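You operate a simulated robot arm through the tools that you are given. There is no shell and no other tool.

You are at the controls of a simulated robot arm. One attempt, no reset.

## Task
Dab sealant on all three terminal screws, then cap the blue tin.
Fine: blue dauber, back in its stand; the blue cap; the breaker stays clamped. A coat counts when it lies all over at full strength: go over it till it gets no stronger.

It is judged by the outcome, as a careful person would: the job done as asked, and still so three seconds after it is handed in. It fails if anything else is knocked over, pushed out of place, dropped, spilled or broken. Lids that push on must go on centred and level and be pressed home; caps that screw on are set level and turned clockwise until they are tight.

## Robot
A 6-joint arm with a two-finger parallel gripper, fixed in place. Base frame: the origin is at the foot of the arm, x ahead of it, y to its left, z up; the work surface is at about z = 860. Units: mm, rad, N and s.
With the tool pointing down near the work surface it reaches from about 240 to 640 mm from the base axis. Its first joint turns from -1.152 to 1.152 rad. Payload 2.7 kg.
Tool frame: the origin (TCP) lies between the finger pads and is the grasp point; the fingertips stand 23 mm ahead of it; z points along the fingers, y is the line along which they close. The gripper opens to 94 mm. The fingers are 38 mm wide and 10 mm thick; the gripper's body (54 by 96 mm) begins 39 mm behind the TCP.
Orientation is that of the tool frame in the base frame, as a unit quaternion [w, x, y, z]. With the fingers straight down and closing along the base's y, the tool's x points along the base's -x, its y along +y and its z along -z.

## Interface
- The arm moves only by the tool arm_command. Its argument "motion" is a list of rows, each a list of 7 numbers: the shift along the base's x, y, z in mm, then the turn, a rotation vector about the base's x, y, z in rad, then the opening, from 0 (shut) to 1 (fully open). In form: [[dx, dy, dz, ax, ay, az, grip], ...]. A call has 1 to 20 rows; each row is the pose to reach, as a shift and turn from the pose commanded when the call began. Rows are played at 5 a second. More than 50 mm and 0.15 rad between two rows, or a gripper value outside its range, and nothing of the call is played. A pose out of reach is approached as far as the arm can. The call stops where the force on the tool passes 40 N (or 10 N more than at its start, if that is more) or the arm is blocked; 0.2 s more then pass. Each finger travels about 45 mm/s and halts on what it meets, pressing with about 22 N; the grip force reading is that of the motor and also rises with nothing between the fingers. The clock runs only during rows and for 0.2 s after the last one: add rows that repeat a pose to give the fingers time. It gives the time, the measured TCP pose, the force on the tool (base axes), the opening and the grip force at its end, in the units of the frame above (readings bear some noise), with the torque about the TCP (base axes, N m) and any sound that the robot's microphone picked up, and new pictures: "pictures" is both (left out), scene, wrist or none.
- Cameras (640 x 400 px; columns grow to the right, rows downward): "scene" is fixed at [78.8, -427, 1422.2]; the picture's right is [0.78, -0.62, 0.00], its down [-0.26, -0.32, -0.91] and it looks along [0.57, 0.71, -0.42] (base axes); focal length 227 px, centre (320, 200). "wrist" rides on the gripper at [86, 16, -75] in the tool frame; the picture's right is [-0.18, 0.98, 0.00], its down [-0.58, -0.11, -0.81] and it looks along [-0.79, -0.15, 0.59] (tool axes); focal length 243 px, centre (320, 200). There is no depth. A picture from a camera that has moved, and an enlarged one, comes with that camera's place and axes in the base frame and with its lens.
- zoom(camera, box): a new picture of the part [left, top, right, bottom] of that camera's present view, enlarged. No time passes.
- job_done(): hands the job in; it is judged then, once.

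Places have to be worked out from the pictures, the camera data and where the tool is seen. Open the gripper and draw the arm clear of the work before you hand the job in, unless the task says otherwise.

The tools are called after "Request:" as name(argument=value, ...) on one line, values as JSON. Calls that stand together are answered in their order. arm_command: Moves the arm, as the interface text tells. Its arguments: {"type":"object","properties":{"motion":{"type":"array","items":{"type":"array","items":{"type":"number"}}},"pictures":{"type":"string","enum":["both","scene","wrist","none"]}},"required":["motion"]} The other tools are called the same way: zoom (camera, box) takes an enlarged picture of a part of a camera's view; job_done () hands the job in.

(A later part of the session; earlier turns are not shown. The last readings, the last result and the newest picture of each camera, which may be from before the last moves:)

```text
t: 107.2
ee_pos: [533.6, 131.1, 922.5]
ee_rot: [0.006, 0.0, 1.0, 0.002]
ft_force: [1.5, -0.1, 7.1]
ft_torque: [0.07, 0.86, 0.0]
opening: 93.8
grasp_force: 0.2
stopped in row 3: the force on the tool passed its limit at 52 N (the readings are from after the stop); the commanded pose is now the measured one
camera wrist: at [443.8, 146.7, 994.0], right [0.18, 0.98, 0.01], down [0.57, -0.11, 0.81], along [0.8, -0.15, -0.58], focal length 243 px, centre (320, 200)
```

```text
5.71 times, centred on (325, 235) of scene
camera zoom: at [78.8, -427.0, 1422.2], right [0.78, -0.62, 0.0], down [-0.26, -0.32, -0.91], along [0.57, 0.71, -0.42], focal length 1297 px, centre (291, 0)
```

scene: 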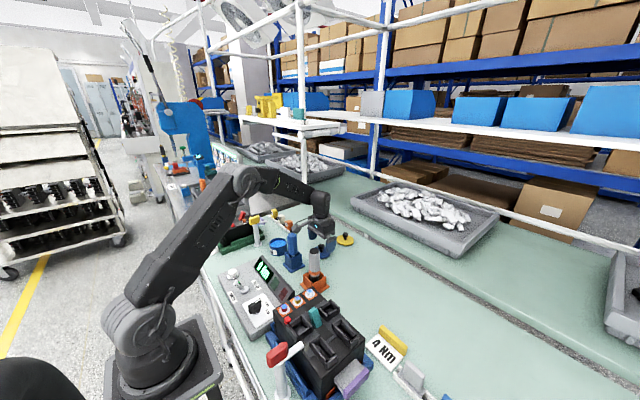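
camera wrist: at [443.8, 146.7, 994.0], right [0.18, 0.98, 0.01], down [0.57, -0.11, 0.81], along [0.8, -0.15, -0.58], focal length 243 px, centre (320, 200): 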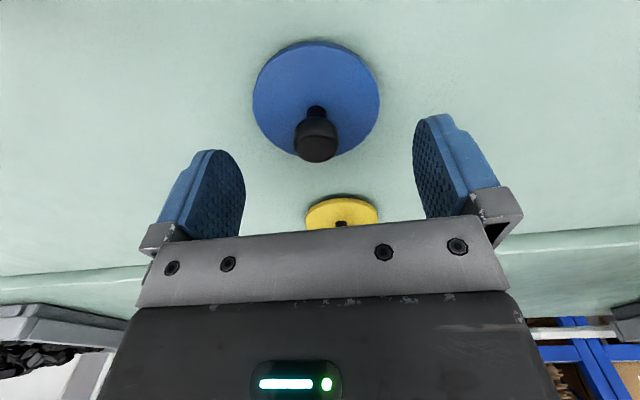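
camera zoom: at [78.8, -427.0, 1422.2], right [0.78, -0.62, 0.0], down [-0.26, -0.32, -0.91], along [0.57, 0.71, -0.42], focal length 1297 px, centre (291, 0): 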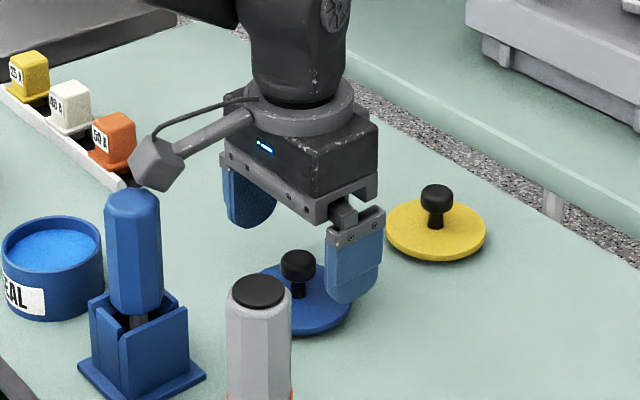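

The wrist camera housing bumped the top of the dauber handle (52 N stop); it sits 86 mm behind the TCP, right above the stand. I'll rise straight up and check the dauber.

Request:
arm_command(motion=[[0, 0, 10, 0, 0, 0, 1], [0, 0, 40, 0, 0, 0, 1], [0, 0, 80, 0, 0, 0, 1], [0, 0, 110, 0, 0, 0, 1], [0, 0, 110, 0, 0, 0, 1]], pictures="both")

Request:
zoom(camera="scene", box=[250, 200, 350, 290])

```text
t: 108.4
ee_pos: [532.8, 131.9, 1032.3]
ee_rot: [0.006, -0.001, 1.0, 0.001]
ft_force: [-0.3, 0.7, -0.2]
ft_torque: [-0.01, -0.02, 0.0]
opening: 93.6
grasp_force: 0.1
camera wrist: at [444.1, 145.5, 1103.3], right [0.18, 0.98, 0.01], down [0.57, -0.11, 0.81], along [0.8, -0.15, -0.58], focal length 243 px, centre (320, 200)
```

scene: 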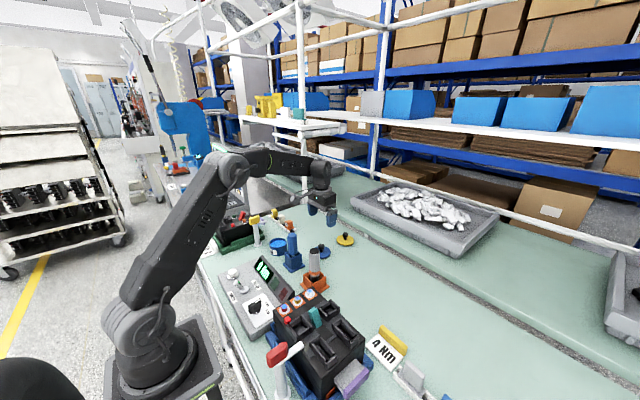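
wrist: 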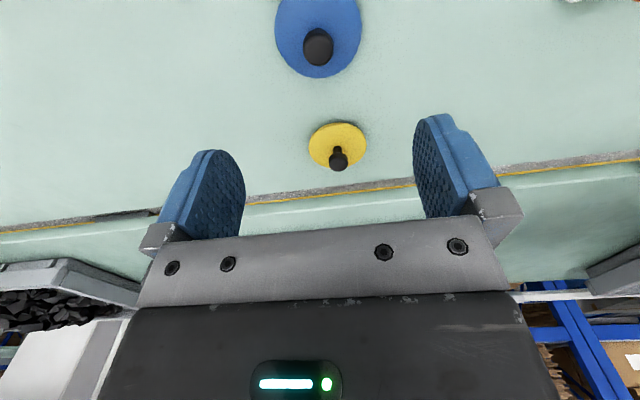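

```text
4.44 times, centred on (300, 245) of scene
camera zoom: at [78.8, -427.0, 1422.2], right [0.78, -0.62, 0.0], down [-0.26, -0.32, -0.91], along [0.57, 0.71, -0.42], focal length 1009 px, centre (409, 0)
```

zoom: 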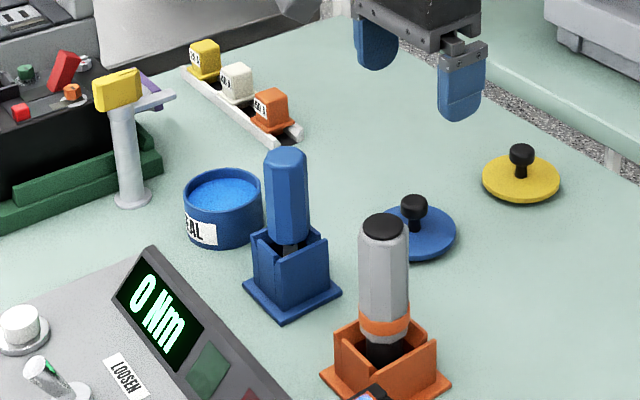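

The dauber and stand are unmoved. I'll level the tool (undo the ~0.012 rad tilt from the bump), then yaw it -45° so the camera housing swings away from the dauber.

Request:
arm_command(motion=[[-2, 0, 0, -0.003, 0.012, 0, 1], [-3.6, 0, 0, -0.003, 0.012, 0, 1], [-3.6, 0, 0, -0.003, 0.012, 0, 1]], pictures="none")

Request:
arm_command(motion=[[0, 0, 0, 0, 0, -0.13, 1], [0, 0, 0, 0, 0, -0.26, 1], [0, 0, 0, 0, 0, -0.39, 1], [0, 0, 0, 0, 0, -0.52, 1], [0, 0, 0, 0, 0, -0.655, 1], [0, 0, 0, 0, 0, -0.785, 1], [0, 0, 0, 0, 0, -0.785, 1], [0, 0, 0, 0, 0, -0.785, 1]], pictures="both")

```text
t: 109.2
ee_pos: [529.6, 130.7, 1030.6]
ee_rot: [0.001, 0.0, 1.0, 0.0]
ft_force: [-0.8, 0.0, 0.3]
ft_torque: [-0.01, 0.0, 0.03]
opening: 94.0
grasp_force: 0.2
```

```text
t: 111.0
ee_pos: [528.3, 131.4, 1031.5]
ee_rot: [0.0, 0.383, 0.924, 0.0]
ft_force: [-0.4, 0.6, -0.4]
ft_torque: [-0.04, 0.0, 0.02]
opening: 94.0
grasp_force: 0.2
camera wrist: at [477.3, 203.3, 1103.7], right [0.83, 0.56, 0.0], down [0.33, -0.49, 0.81], along [0.46, -0.67, -0.59], focal length 243 px, centre (320, 200)
```

scene: 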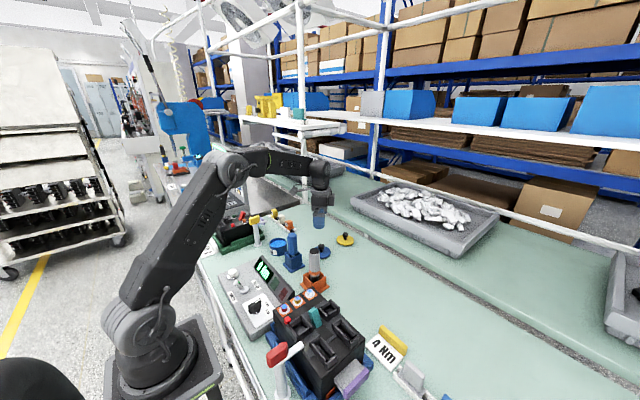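
wrist: 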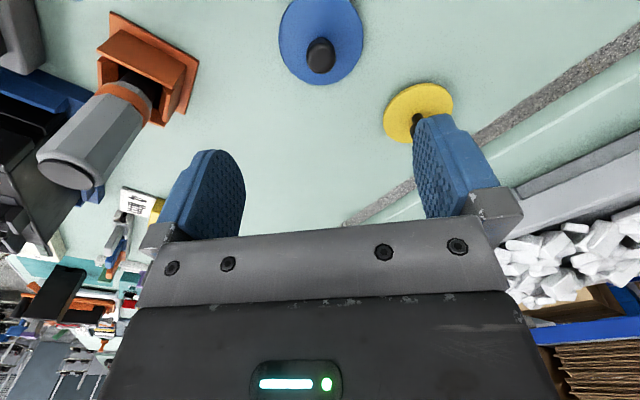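

Levelled and yawed; the camera is now clear of the dauber. Zooming on the cap to refine its centre from this new angle.

Request:
zoom(camera="wrist", box=[260, 0, 380, 100])

```text
4.00 times, centred on (320, 50) of wrist
camera zoom: at [477.3, 203.3, 1103.7], right [0.83, 0.56, 0.0], down [0.33, -0.49, 0.81], along [0.46, -0.67, -0.59], focal length 970 px, centre (320, 800)
```

zoom: 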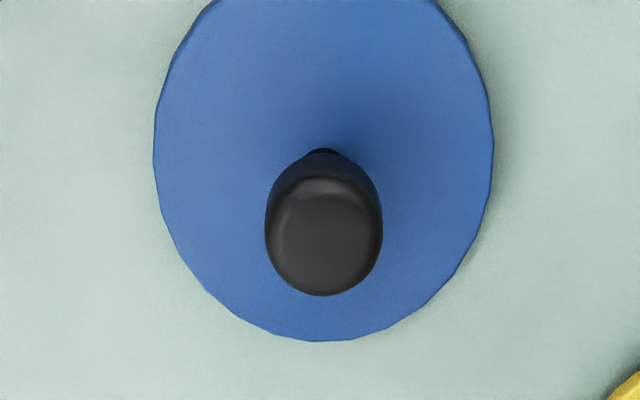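

Cap centre confirmed at (529.3,129.8). Descending with the fingers open to TCP z≈899.

Request:
arm_command(motion=[[1.5, 0, -40, 0, 0, 0, 1], [1.5, 0, -80, 0, 0, 0, 1], [1.5, 0, -105, 0, 0, 0, 1], [1.5, 0, -122, 0, 0, 0, 1], [1.5, 0, -130, 0, 0, 0, 1], [1.5, 0, -130, 0, 0, 0, 1]], pictures="both")

Request:
zoom(camera="scene", box=[280, 200, 370, 270])

```text
t: 112.4
ee_pos: [530.1, 130.6, 900.0]
ee_rot: [0.0, 0.383, 0.924, 0.001]
ft_force: [-0.9, -0.1, -0.7]
ft_torque: [-0.03, -0.01, -0.01]
opening: 94.0
grasp_force: 0.1
camera wrist: at [479.3, 203.3, 973.6], right [0.82, 0.57, 0.0], down [0.33, -0.49, 0.81], along [0.46, -0.67, -0.59], focal length 243 px, centre (320, 200)
```

scene: 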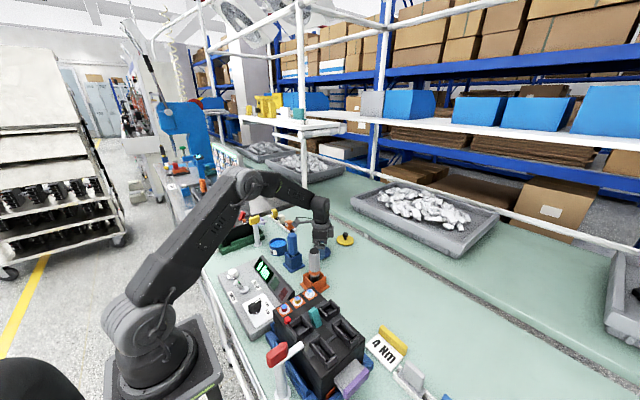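
wrist: 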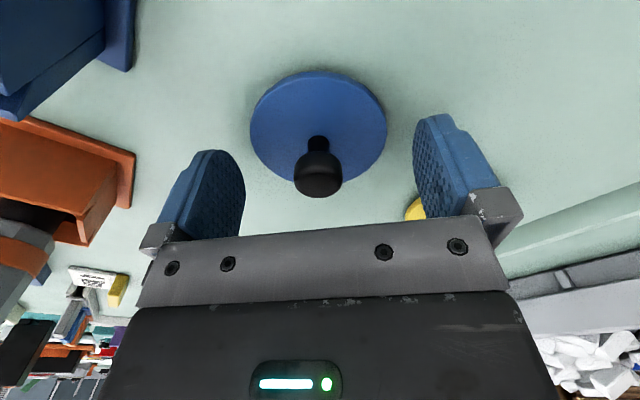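

```text
5.71 times, centred on (325, 235) of scene
camera zoom: at [78.8, -427.0, 1422.2], right [0.78, -0.62, 0.0], down [-0.26, -0.32, -0.91], along [0.57, 0.71, -0.42], focal length 1297 px, centre (291, 0)
```

zoom: 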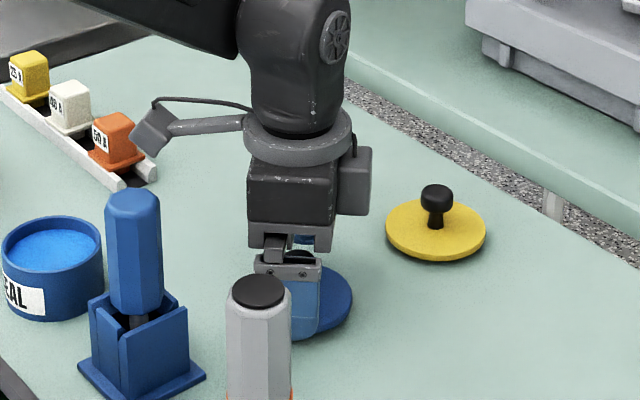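

The knob is centred between the fingers, with its top level with the TCP. I'll lower 3 mm more and close on it.

Request:
arm_command(motion=[[0, 0, -3, 0, 0, 0, 1], [0, 0, -3, 0, 0, 0, 0.7], [0, 0, -3, 0, 0, 0, 0.45], [0, 0, -3, 0, 0, 0, 0.2], [0, 0, -3, 0, 0, 0, 0], [0, 0, -3, 0, 0, 0, 0], [0, 0, -3, 0, 0, 0, 0], [0, 0, -3, 0, 0, 0, 0], [0, 0, -3, 0, 0, 0, 0]], pictures="both")

Request:
zoom(camera="wrist", box=[240, 60, 400, 240])

```text
t: 114.4
ee_pos: [528.5, 131.8, 898.2]
ee_rot: [0.0, 0.382, 0.924, 0.0]
ft_force: [-0.4, 0.0, 1.2]
ft_torque: [-0.01, -0.02, -0.06]
opening: 22.4
grasp_force: 22.0
camera wrist: at [479.4, 203.3, 971.1], right [0.82, 0.57, 0.0], down [0.33, -0.49, 0.81], along [0.46, -0.67, -0.59], focal length 243 px, centre (320, 200)
```

scene: 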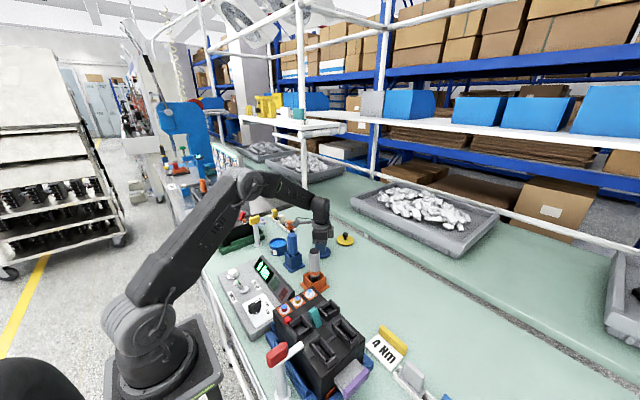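
wrist: 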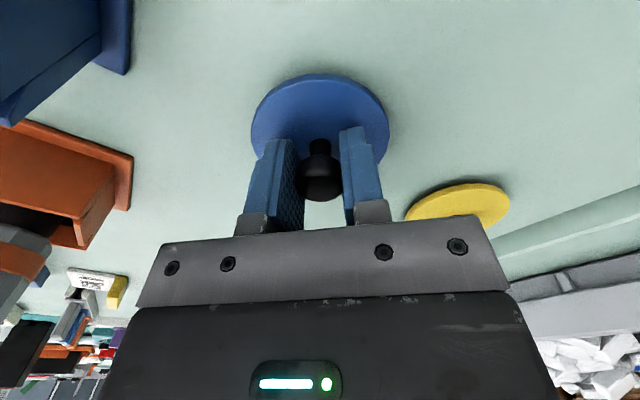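

```text
2.22 times, centred on (320, 150) of wrist
camera zoom: at [479.4, 203.3, 971.1], right [0.82, 0.57, 0.0], down [0.33, -0.49, 0.81], along [0.46, -0.67, -0.59], focal length 539 px, centre (320, 311)
```

zoom: 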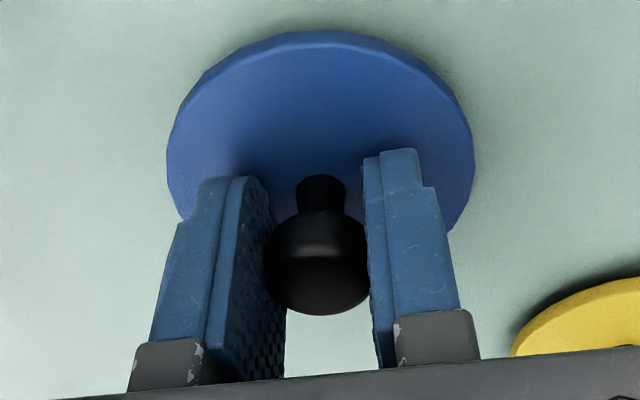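

Knob gripped at 22.4 mm. Lifting straight up and checking that the cap hangs level.

Request:
arm_command(motion=[[0, 0, 10, 0, 0, 0, 0], [0, 0, 35, 0, 0, 0, 0], [0, 0, 75, 0, 0, 0, 0], [0, 0, 120, 0, 0, 0, 0], [0, 0, 150, 0, 0, 0, 0], [0, 0, 150, 0, 0, 0, 0]], pictures="both")

Request:
zoom(camera="scene", box=[280, 160, 370, 240])

Request:
zoom(camera="wrist", box=[240, 60, 400, 240])

```text
t: 115.8
ee_pos: [529.3, 132.5, 1048.7]
ee_rot: [0.001, 0.384, 0.924, 0.0]
ft_force: [-0.5, -0.4, -0.8]
ft_torque: [-0.02, -0.04, 0.02]
opening: 22.4
grasp_force: 22.0
camera wrist: at [479.4, 203.6, 1121.4], right [0.82, 0.57, 0.0], down [0.33, -0.49, 0.81], along [0.46, -0.67, -0.59], focal length 243 px, centre (320, 200)
```

scene: 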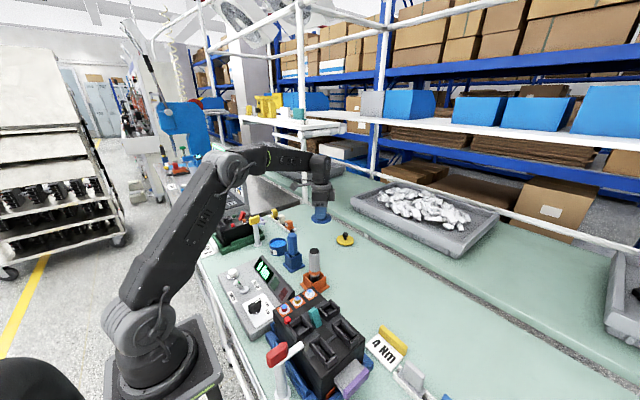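
wrist: 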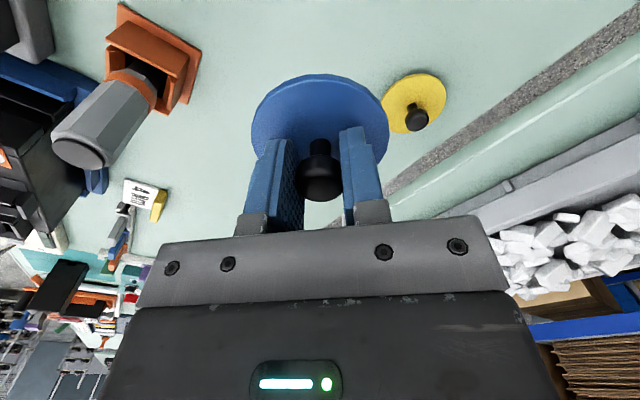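

```text
5.00 times, centred on (325, 200) of scene
camera zoom: at [78.8, -427.0, 1422.2], right [0.78, -0.62, 0.0], down [-0.26, -0.32, -0.91], along [0.57, 0.71, -0.42], focal length 1135 px, centre (295, 200)
```

zoom: 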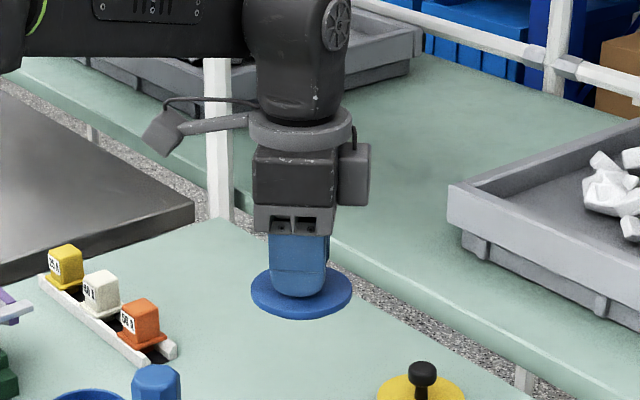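

```text
2.22 times, centred on (320, 150) of wrist
camera zoom: at [479.4, 203.6, 1121.4], right [0.82, 0.57, 0.0], down [0.33, -0.49, 0.81], along [0.46, -0.67, -0.59], focal length 539 px, centre (320, 311)
```

zoom: 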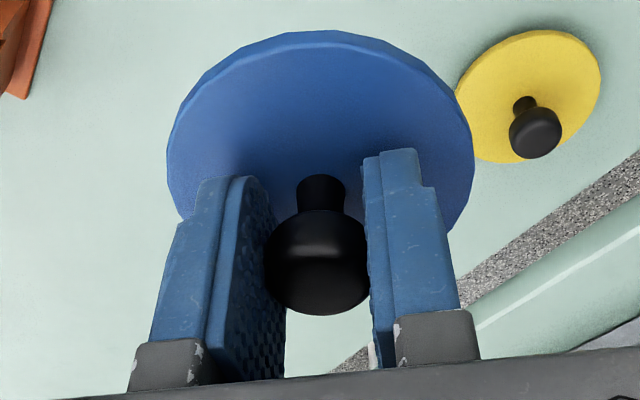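

The cap hangs level and centred in the grip. I'll carry it to hover above the tin while turning back to yaw 0, which keeps the camera clear of the dauber and the clamp lever there.

Request:
arm_command(motion=[[-15.7, 15, 10, 0, 0, 0.1, 0], [-31.4, 30, 20, 0, 0, 0.2, 0], [-47, 45, 20, 0, 0, 0.3, 0], [-62.8, 60, 20, 0, 0, 0.4, 0], [-78.5, 75, 20, 0, 0, 0.5, 0], [-94, 90, 20, 0, 0, 0.6, 0], [-110, 105, 20, 0, 0, 0.7, 0], [-125.5, 119.5, 20, 0, 0, 0.785, 0], [-125.5, 119.5, 20, 0, 0, 0.785, 0], [-125.5, 119.5, 20, 0, 0, 0.785, 0]], pictures="both")

Request:
zoom(camera="wrist", box=[230, 0, 410, 180])

Request:
zoom(camera="scene", box=[230, 180, 330, 270])

```text
t: 118.0
ee_pos: [404.3, 250.3, 1069.0]
ee_rot: [0.001, 0.0, 1.0, 0.0]
ft_force: [-0.6, 0.1, -0.9]
ft_torque: [0.01, 0.01, -0.03]
opening: 22.4
grasp_force: 22.1
camera wrist: at [317.2, 266.0, 1141.3], right [0.18, 0.98, 0.0], down [0.58, -0.11, 0.81], along [0.79, -0.15, -0.59], focal length 243 px, centre (320, 200)
```

scene: 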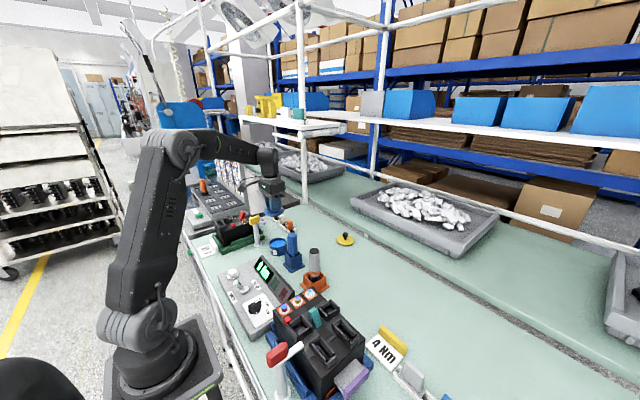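
wrist: 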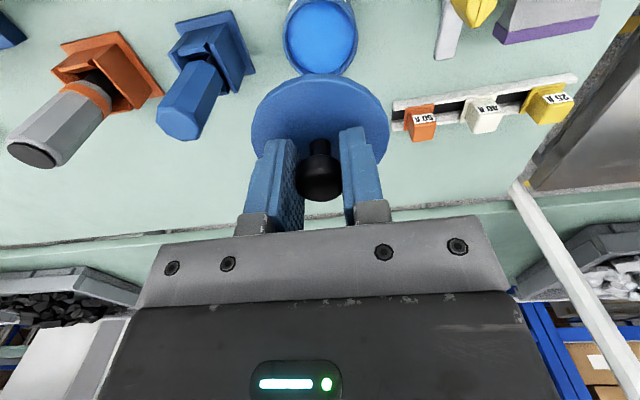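

```text
2.22 times, centred on (320, 90) of wrist
camera zoom: at [317.2, 266.0, 1141.3], right [0.18, 0.98, 0.0], down [0.58, -0.11, 0.81], along [0.79, -0.15, -0.59], focal length 539 px, centre (320, 444)
```

zoom: 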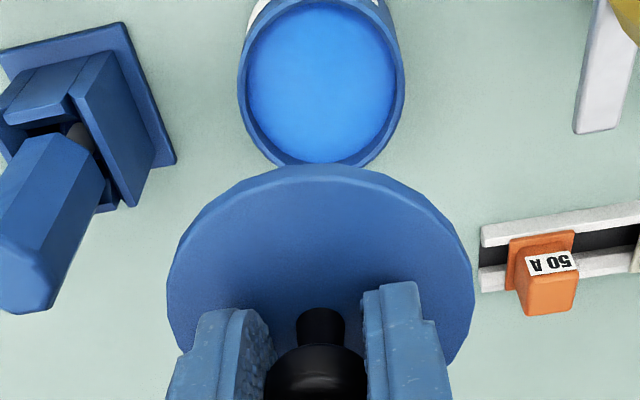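

```text
4.44 times, centred on (280, 225) of scene
camera zoom: at [78.9, -427.0, 1422.2], right [0.78, -0.62, 0.0], down [-0.26, -0.32, -0.91], along [0.57, 0.71, -0.42], focal length 1009 px, centre (498, 89)
```

zoom: 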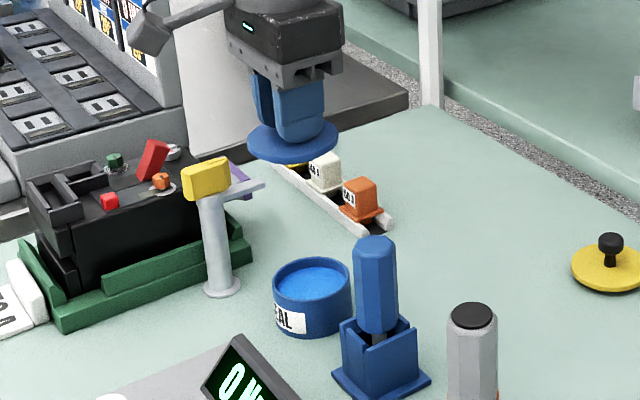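

The tin centre works out at about (405,250) and the cap is within about 1 mm of the TCP axis. The clamp lever lies well to the +y side. I'll lower to about 8 mm above the rim and re-check.

Request:
arm_command(motion=[[0.4, 0.2, -40, 0, 0, 0, 0], [0.4, 0.2, -80, 0, 0, 0, 0], [0.4, 0.2, -105, 0, 0, 0, 0], [0.4, 0.2, -120, 0, 0, 0, 0], [0.4, 0.2, -120, 0, 0, 0, 0]], pictures="both")

Request:
zoom(camera="scene", box=[240, 200, 320, 270])

Request:
zoom(camera="wrist", box=[230, 20, 410, 200])

```text
t: 119.2
ee_pos: [404.7, 250.9, 948.4]
ee_rot: [0.0, 0.0, 1.0, 0.0]
ft_force: [0.3, -0.9, -0.2]
ft_torque: [0.01, 0.01, 0.02]
opening: 22.6
grasp_force: 21.9
camera wrist: at [317.0, 266.4, 1020.8], right [0.18, 0.98, 0.0], down [0.58, -0.11, 0.81], along [0.79, -0.15, -0.59], focal length 243 px, centre (320, 200)
```

scene: 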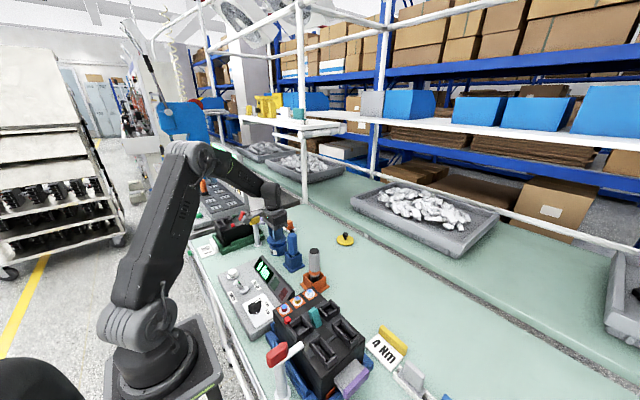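
wrist: 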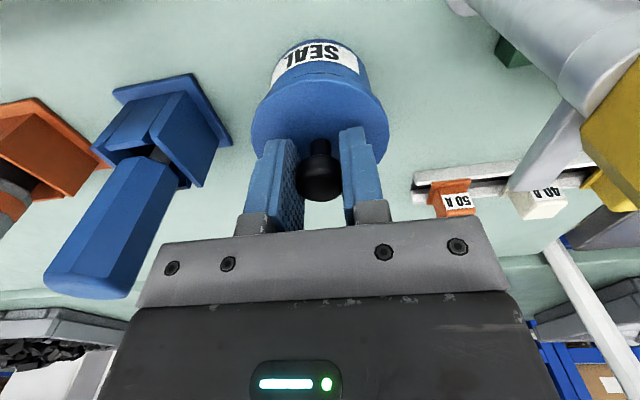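

```text
5.71 times, centred on (280, 235) of scene
camera zoom: at [78.9, -427.0, 1422.2], right [0.78, -0.62, 0.0], down [-0.26, -0.32, -0.91], along [0.57, 0.71, -0.42], focal length 1297 px, centre (549, 0)
```

zoom: 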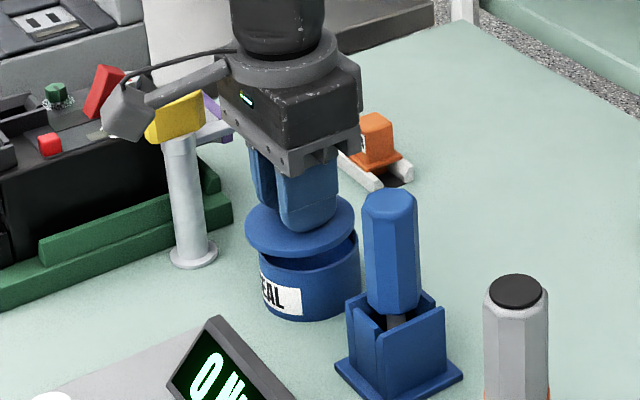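

```text
2.22 times, centred on (320, 110) of wrist
camera zoom: at [317.0, 266.4, 1020.8], right [0.18, 0.98, 0.0], down [0.58, -0.11, 0.81], along [0.79, -0.15, -0.59], focal length 539 px, centre (320, 400)
```

zoom: 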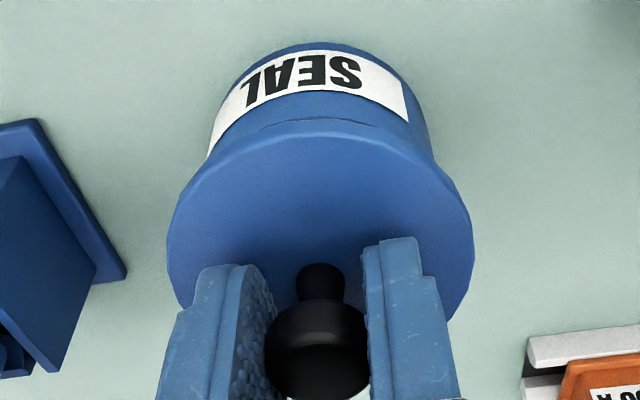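

In the scene view the cap looks shifted left of the tin by several pixels (perhaps 4–6 mm short in x). I'll measure this at higher zoom before going lower.

Request:
zoom(camera="scene", box=[265, 222, 310, 262])

Request:
zoom(camera="wrist", box=[245, 25, 395, 145])

```text
10.00 times, centred on (288, 242) of scene
camera zoom: at [78.9, -427.0, 1422.2], right [0.78, -0.62, 0.0], down [-0.26, -0.32, -0.91], along [0.57, 0.71, -0.42], focal length 2270 px, centre (645, -220)
```

zoom: 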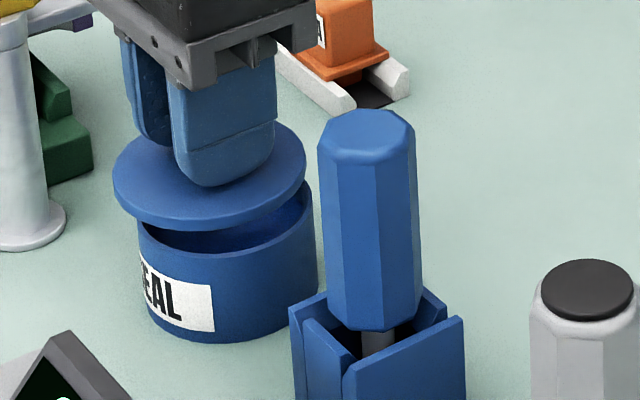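

```text
3.33 times, centred on (320, 85) of wrist
camera zoom: at [317.0, 266.4, 1020.8], right [0.18, 0.98, 0.0], down [0.58, -0.11, 0.81], along [0.79, -0.15, -0.59], focal length 809 px, centre (320, 583)
```

zoom: 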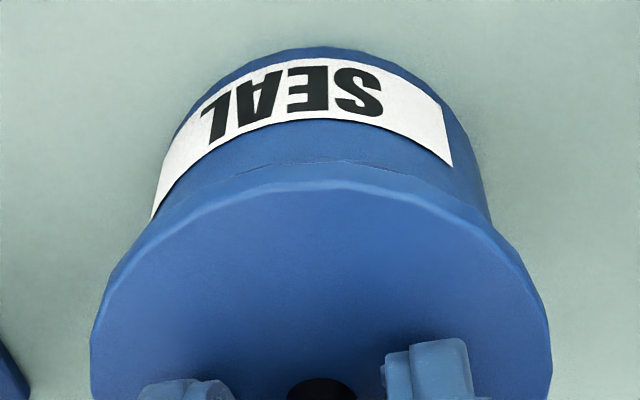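

Measured at 10×, the cap's centre is about 5 mm short of the tin's along the wrist camera's look direction, and aligned across it. I'll shift (+4.7,-0.9), lower 3 mm and measure again.

Request:
arm_command(motion=[[2.5, -0.5, 0, 0, 0, 0, 0], [4.7, -0.9, 0, 0, 0, 0, 0], [4.7, -0.9, -3, 0, 0, 0, 0], [4.7, -0.9, -3, 0, 0, 0, 0]], pictures="none")

Request:
zoom(camera="scene", box=[260, 228, 300, 258])

Request:
zoom(camera="wrist", box=[245, 25, 395, 145])

```text
t: 120.2
ee_pos: [409.5, 249.9, 944.9]
ee_rot: [0.0, 0.0, 1.0, -0.001]
ft_force: [-0.3, 1.1, -0.1]
ft_torque: [-0.01, -0.02, -0.02]
opening: 22.5
grasp_force: 21.6
```

```text
13.33 times, centred on (280, 243) of scene
camera zoom: at [78.9, -427.0, 1422.2], right [0.78, -0.62, 0.0], down [-0.26, -0.32, -0.91], along [0.57, 0.71, -0.42], focal length 3026 px, centre (853, -373)
```

zoom: 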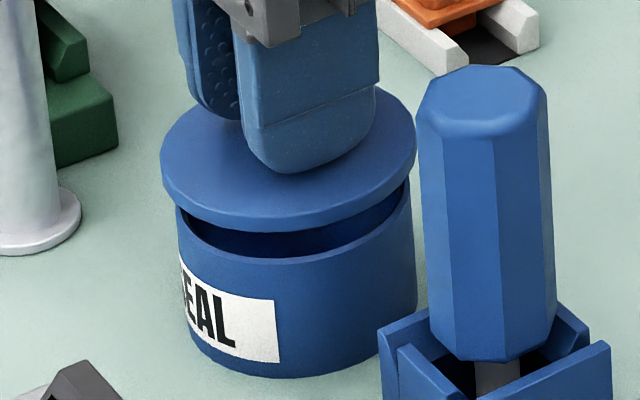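

```text
3.33 times, centred on (320, 85) of wrist
camera zoom: at [321.8, 266.0, 1017.6], right [0.18, 0.98, 0.0], down [0.58, -0.11, 0.81], along [0.79, -0.15, -0.59], focal length 809 px, centre (320, 583)
```

zoom: 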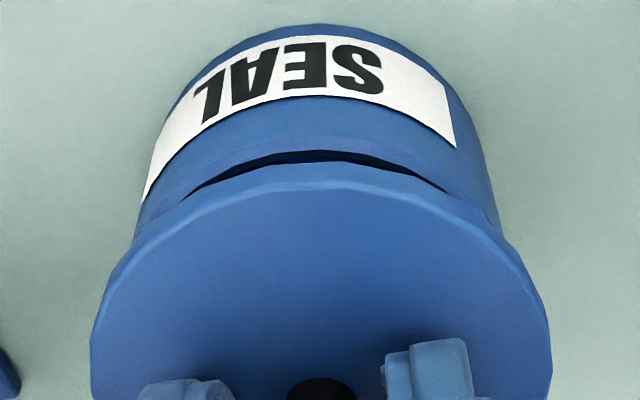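

Now nearly concentric in both views. I'll zoom on the left and right edges at maximum magnification for a precise measurement.

Request:
zoom(camera="scene", box=[262, 230, 292, 252])

Request:
zoom(camera="wrist", box=[255, 50, 325, 110])

Request:
zoom(camera="wrist", box=[315, 50, 385, 110])

```text
16.00 times, centred on (277, 241) of scene
camera zoom: at [78.9, -427.0, 1422.2], right [0.78, -0.62, 0.0], down [-0.26, -0.32, -0.91], along [0.57, 0.71, -0.42], focal length 3631 px, centre (1008, -456)
```

zoom: 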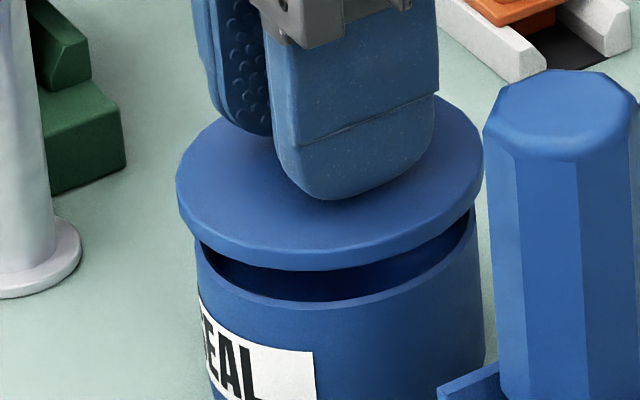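

```text
6.67 times, centred on (290, 80) of wrist
camera zoom: at [321.8, 266.0, 1017.6], right [0.18, 0.98, 0.0], down [0.58, -0.11, 0.81], along [0.79, -0.15, -0.59], focal length 1618 px, centre (520, 1000)
```

zoom: 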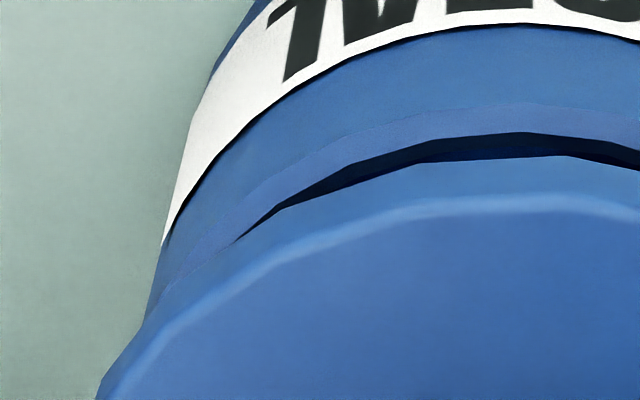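

```text
6.67 times, centred on (350, 80) of wrist
camera zoom: at [321.8, 266.0, 1017.6], right [0.18, 0.98, 0.0], down [0.58, -0.11, 0.81], along [0.79, -0.15, -0.59], focal length 1618 px, centre (120, 1000)
```

zoom: 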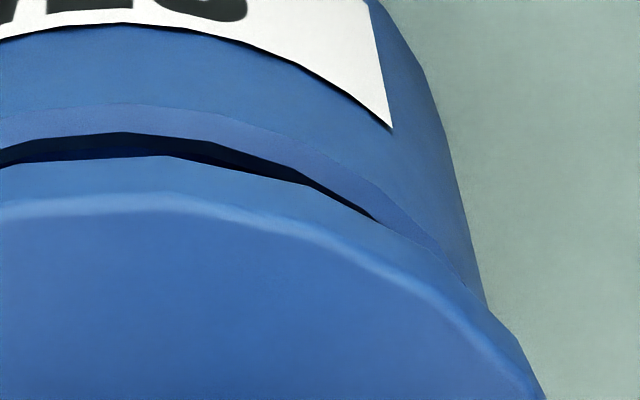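

Both views agree to within about 1 mm, with a small -0.5 mm y correction wanted. I'll lower gradually and watch for contact with the rim.

Request:
arm_command(motion=[[0, -0.5, -1.5, 0, 0, 0, 0], [0, -0.5, -3, 0, 0, 0, 0], [0, -0.5, -4.5, 0, 0, 0, 0], [0, -0.5, -4.5, 0, 0, 0, 0]], pictures="none")

Request:
arm_command(motion=[[0, 0, -1, 0, 0, 0, 0], [0, 0, -1.5, 0, 0, 0, 0], [0, 0, -1.5, 0, 0, 0, 0]], pictures="none")

Request:
zoom(camera="scene", box=[262, 230, 292, 252])

```text
t: 121.2
ee_pos: [410.0, 249.0, 941.4]
ee_rot: [0.0, 0.0, 1.0, 0.0]
ft_force: [-0.4, -0.1, 0.9]
ft_torque: [-0.02, -0.02, 0.01]
opening: 22.3
grasp_force: 21.8
```

```text
t: 122.0
ee_pos: [410.3, 248.8, 938.7]
ee_rot: [0.0, 0.0, 1.0, 0.0]
ft_force: [0.1, 0.2, -0.6]
ft_torque: [0.03, -0.01, 0.02]
opening: 22.8
grasp_force: 22.2
```

```text
16.00 times, centred on (277, 241) of scene
camera zoom: at [78.9, -427.0, 1422.2], right [0.78, -0.62, 0.0], down [-0.26, -0.32, -0.91], along [0.57, 0.71, -0.42], focal length 3631 px, centre (1008, -456)
```

zoom: 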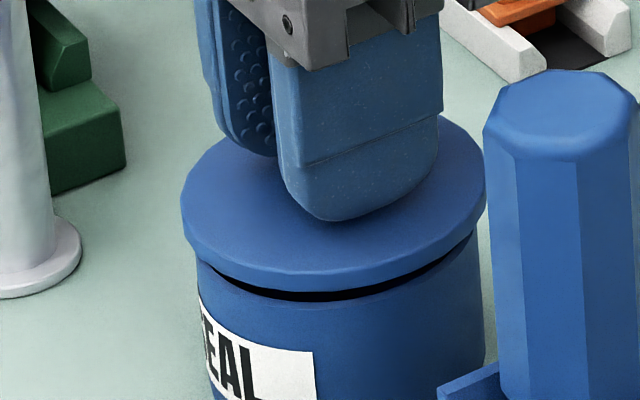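

Gap nearly closed and concentric in the scene view. Continuing down in 1 mm steps until contact.

Request:
arm_command(motion=[[0, 0, -0.7, 0, 0, 0, 0], [0, 0, -1.4, 0, 0, 0, 0], [0, 0, -1.4, 0, 0, 0, 0]], pictures="none")

Request:
arm_command(motion=[[0, 0, -0.7, 0, 0, 0, 0], [0, 0, -1.4, 0, 0, 0, 0], [0, 0, -1.4, 0, 0, 0, 0]], pictures="none")

Request:
zoom(camera="scene", box=[262, 230, 292, 252])

Request:
zoom(camera="wrist", box=[245, 25, 395, 145])

```text
t: 122.8
ee_pos: [409.5, 250.1, 936.8]
ee_rot: [0.0, 0.0, 1.0, 0.0]
ft_force: [-0.2, 0.1, -1.1]
ft_torque: [-0.02, -0.02, -0.01]
opening: 22.5
grasp_force: 21.9
```

```text
t: 123.6
ee_pos: [410.4, 249.3, 935.4]
ee_rot: [0.0, 0.0, 1.0, 0.001]
ft_force: [-0.3, 0.6, -0.2]
ft_torque: [0.0, -0.01, -0.02]
opening: 22.6
grasp_force: 21.8
```

```text
16.00 times, centred on (277, 241) of scene
camera zoom: at [78.9, -427.0, 1422.2], right [0.78, -0.62, 0.0], down [-0.26, -0.32, -0.91], along [0.57, 0.71, -0.42], focal length 3631 px, centre (1008, -456)
```

zoom: 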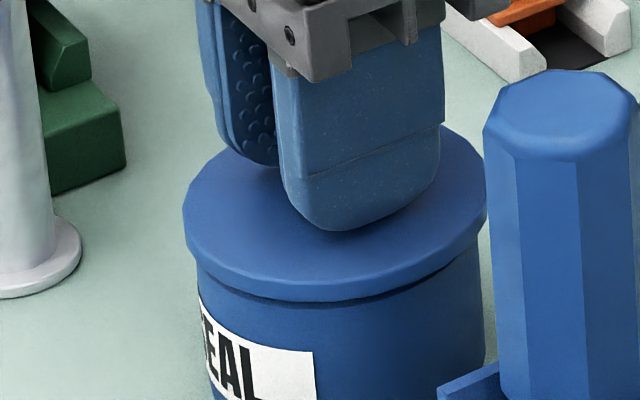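

```text
3.33 times, centred on (320, 85) of wrist
camera zoom: at [322.2, 265.1, 1009.0], right [0.18, 0.98, 0.0], down [0.58, -0.11, 0.81], along [0.79, -0.15, -0.59], focal length 809 px, centre (320, 583)
```

zoom: 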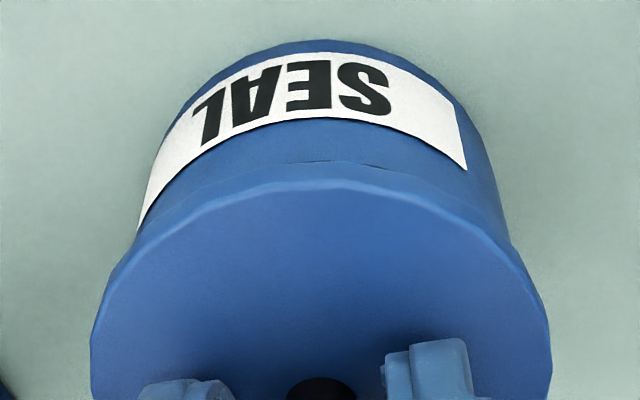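

Looks concentric in both views with no contact force yet. Continuing down.

Request:
arm_command(motion=[[0, 0, -0.7, 0, 0, 0, 0], [0, 0, -1.4, 0, 0, 0, 0], [0, 0, -1.4, 0, 0, 0, 0]], pictures="none")

Request:
arm_command(motion=[[0, 0, -0.7, 0, 0, 0, 0], [0, 0, -1.4, 0, 0, 0, 0], [0, 0, -1.4, 0, 0, 0, 0]], pictures="none")

```text
t: 124.4
ee_pos: [409.4, 248.1, 934.7]
ee_rot: [0.0, 0.0, 1.0, -0.001]
ft_force: [0.1, 0.6, -0.3]
ft_torque: [0.0, 0.03, -0.02]
opening: 22.4
grasp_force: 21.9
```

```text
t: 125.2
ee_pos: [409.3, 250.3, 932.2]
ee_rot: [0.0, 0.0, 1.0, 0.0]
ft_force: [1.0, -0.6, -0.2]
ft_torque: [0.0, 0.03, -0.03]
opening: 22.4
grasp_force: 21.6
```

Still free at z≈933, so the cap is entering over the rim. Two more small steps with a look.

Request:
arm_command(motion=[[0, 0, -0.7, 0, 0, 0, 0], [0, 0, -1.4, 0, 0, 0, 0], [0, 0, -1.4, 0, 0, 0, 0]], pictures="none")

Request:
zoom(camera="scene", box=[262, 230, 292, 252])

Request:
zoom(camera="wrist", box=[245, 25, 395, 145])

```text
t: 126.0
ee_pos: [408.7, 249.3, 932.3]
ee_rot: [0.0, 0.0, 1.0, 0.0]
ft_force: [-0.4, 1.2, 2.5]
ft_torque: [0.01, -0.04, 0.04]
opening: 22.5
grasp_force: 21.8
```

```text
16.00 times, centred on (277, 241) of scene
camera zoom: at [78.8, -427.0, 1422.2], right [0.78, -0.62, 0.0], down [-0.26, -0.32, -0.91], along [0.57, 0.71, -0.42], focal length 3631 px, centre (1008, -456)
```

zoom: 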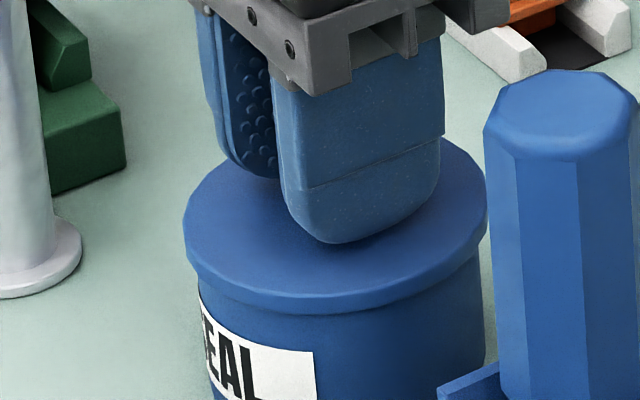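

```text
3.33 times, centred on (320, 85) of wrist
camera zoom: at [322.1, 265.4, 1005.3], right [0.18, 0.98, 0.0], down [0.58, -0.11, 0.81], along [0.79, -0.15, -0.59], focal length 809 px, centre (320, 583)
```

zoom: 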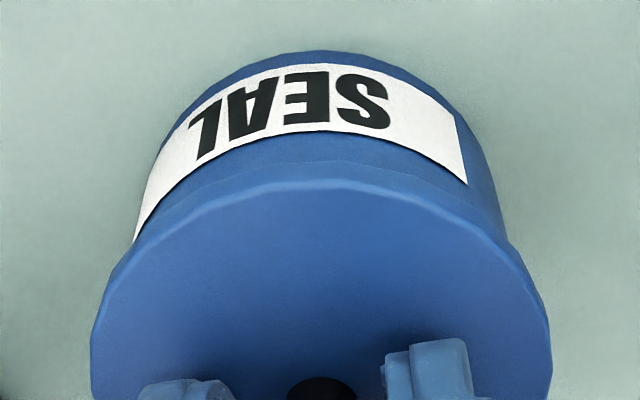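

First contact (2.5 N) with the cap level on the rim. Pressing a little further while still holding the knob.

Request:
arm_command(motion=[[0, 0, -0.5, 0, 0, 0, 0], [0, 0, -1, 0, 0, 0, 0], [0, 0, -1, 0, 0, 0, 0]], pictures="none")

Request:
arm_command(motion=[[0, 0, -0.5, 0, 0, 0, 0], [0, 0, -1, 0, 0, 0, 0], [0, 0, -1, 0, 0, 0, 0]], pictures="none")

Request:
zoom(camera="scene", box=[262, 230, 292, 252])

```text
t: 126.8
ee_pos: [410.1, 248.2, 931.7]
ee_rot: [0.0, 0.0, 1.0, 0.001]
ft_force: [-7.0, -2.8, 18.3]
ft_torque: [0.02, 0.2, 0.01]
opening: 22.5
grasp_force: 22.0
```

```text
t: 127.6
ee_pos: [410.4, 249.2, 931.3]
ee_rot: [0.003, 0.0, 1.0, 0.001]
ft_force: [-1.2, 0.4, 21.2]
ft_torque: [-0.03, -0.05, 0.02]
opening: 22.6
grasp_force: 21.9
```

```text
16.00 times, centred on (277, 241) of scene
camera zoom: at [78.5, -427.2, 1422.1], right [0.78, -0.62, 0.0], down [-0.26, -0.32, -0.91], along [0.57, 0.71, -0.42], focal length 3631 px, centre (1008, -456)
```

zoom: 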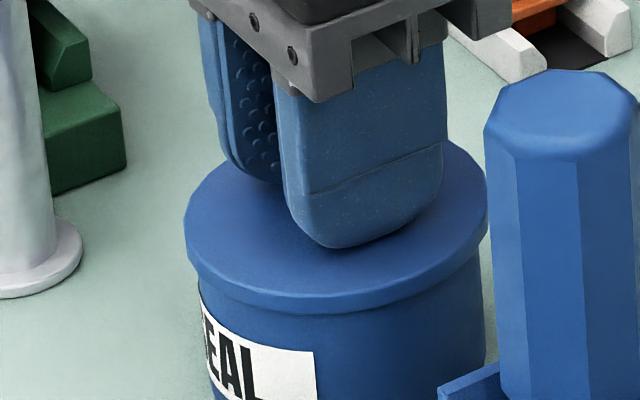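

The cap's disc is flush with the rim and 21 N is applied through the grip. To press it home properly I'll open the fingers slightly, rise, close them and push on the knob from above.

Request:
arm_command(motion=[[0, 0, 1, 0, 0, 0, 0], [0, 0, 1, 0, 0, 0, 0.4], [0, 0, 1, 0, 0, 0, 0.5], [0, 0, 1, 0, 0, 0, 0.5], [0, 0, 20, 0, 0, 0, 0.5], [0, 0, 50, 0, 0, 0, 0.5], [0, 0, 60, 0, 0, 0, 0.5], [0, 0, 60, 0, 0, 0, 0.5]], pictures="both")

Request:
zoom(camera="scene", box=[262, 230, 292, 252])

Request:
zoom(camera="wrist", box=[245, 0, 395, 120])

```text
t: 129.4
ee_pos: [410.0, 249.9, 990.8]
ee_rot: [-0.001, 0.0, 1.0, 0.0]
ft_force: [0.0, 0.7, 0.0]
ft_torque: [-0.01, 0.01, -0.06]
opening: 47.2
grasp_force: 0.2
heard: snap
camera wrist: at [321.5, 265.3, 1062.7], right [0.18, 0.98, 0.0], down [0.58, -0.11, 0.81], along [0.79, -0.15, -0.59], focal length 243 px, centre (320, 200)
```

scene: 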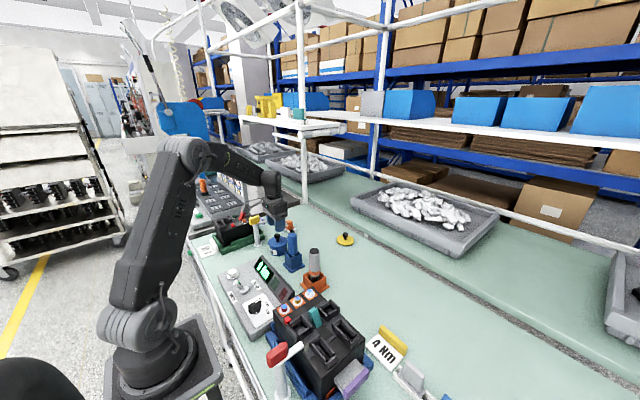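
wrist: 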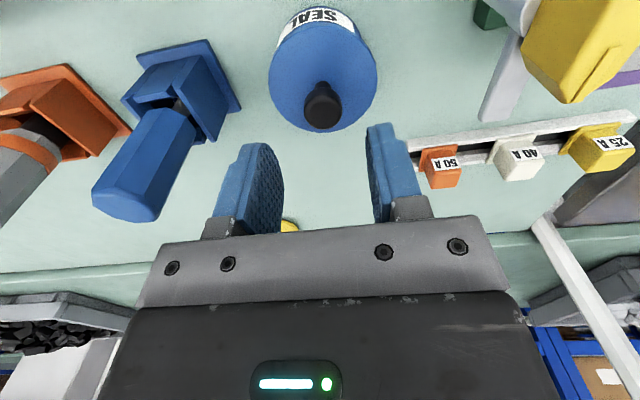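

```text
16.00 times, centred on (277, 241) of scene
camera zoom: at [78.8, -427.0, 1422.2], right [0.78, -0.62, 0.0], down [-0.26, -0.32, -0.91], along [0.57, 0.71, -0.42], focal length 3631 px, centre (1008, -456)
```

zoom: 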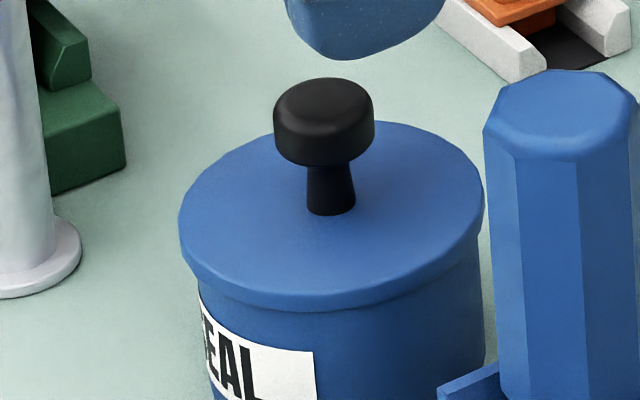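

```text
3.33 times, centred on (320, 60) of wrist
camera zoom: at [321.5, 265.3, 1062.7], right [0.18, 0.98, 0.0], down [0.58, -0.11, 0.81], along [0.79, -0.15, -0.59], focal length 809 px, centre (320, 667)
```

zoom: 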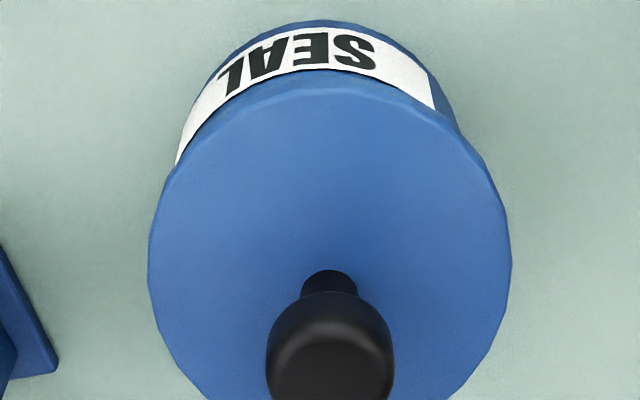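

I heard a snap. In the new views the cap may sit 1–2 mm off-centre, so I'll inspect it more closely before deciding whether to press again.

Request:
zoom(camera="wrist", box=[260, 0, 320, 60])

Request:
zoom(camera="wrist", box=[320, 0, 380, 60])

Request:
zoom(camera="scene", box=[266, 236, 296, 258])

```text
6.67 times, centred on (290, 30) of wrist
camera zoom: at [321.5, 265.3, 1062.7], right [0.18, 0.98, 0.0], down [0.58, -0.11, 0.81], along [0.79, -0.15, -0.59], focal length 1618 px, centre (520, 1333)
```

zoom: 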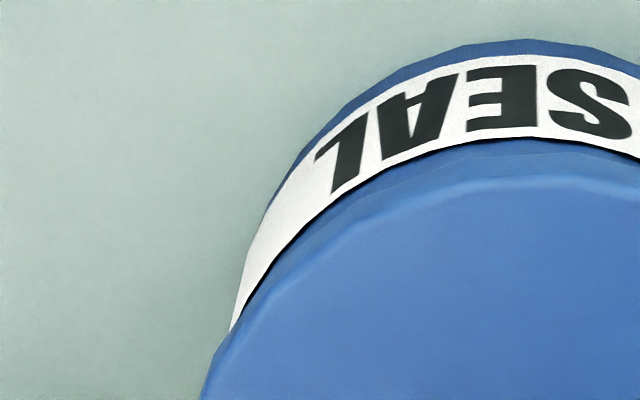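

```text
6.67 times, centred on (350, 30) of wrist
camera zoom: at [321.5, 265.3, 1062.7], right [0.18, 0.98, 0.0], down [0.58, -0.11, 0.81], along [0.79, -0.15, -0.59], focal length 1618 px, centre (120, 1333)
```

zoom: 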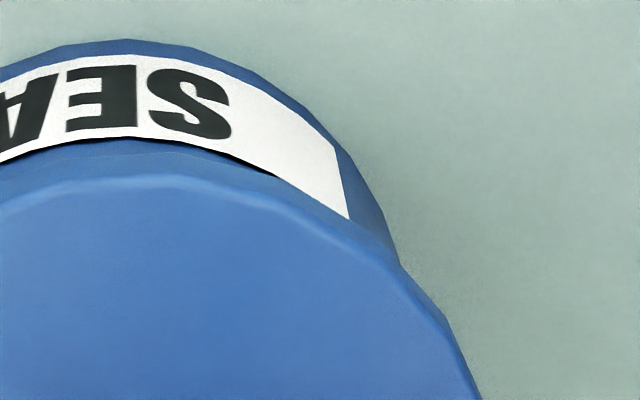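

```text
16.00 times, centred on (281, 247) of scene
camera zoom: at [78.8, -427.0, 1422.2], right [0.78, -0.62, 0.0], down [-0.26, -0.32, -0.91], along [0.57, 0.71, -0.42], focal length 3631 px, centre (944, -552)
```

zoom: 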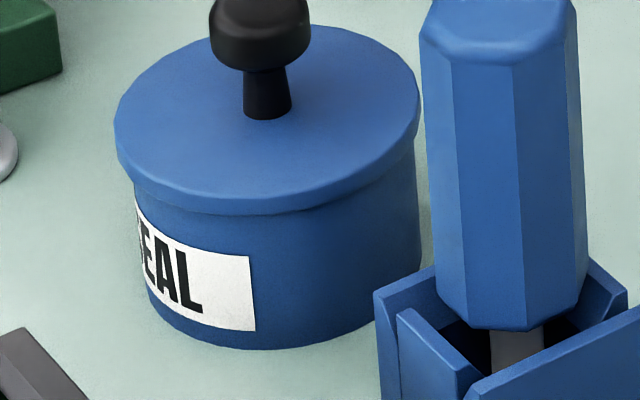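

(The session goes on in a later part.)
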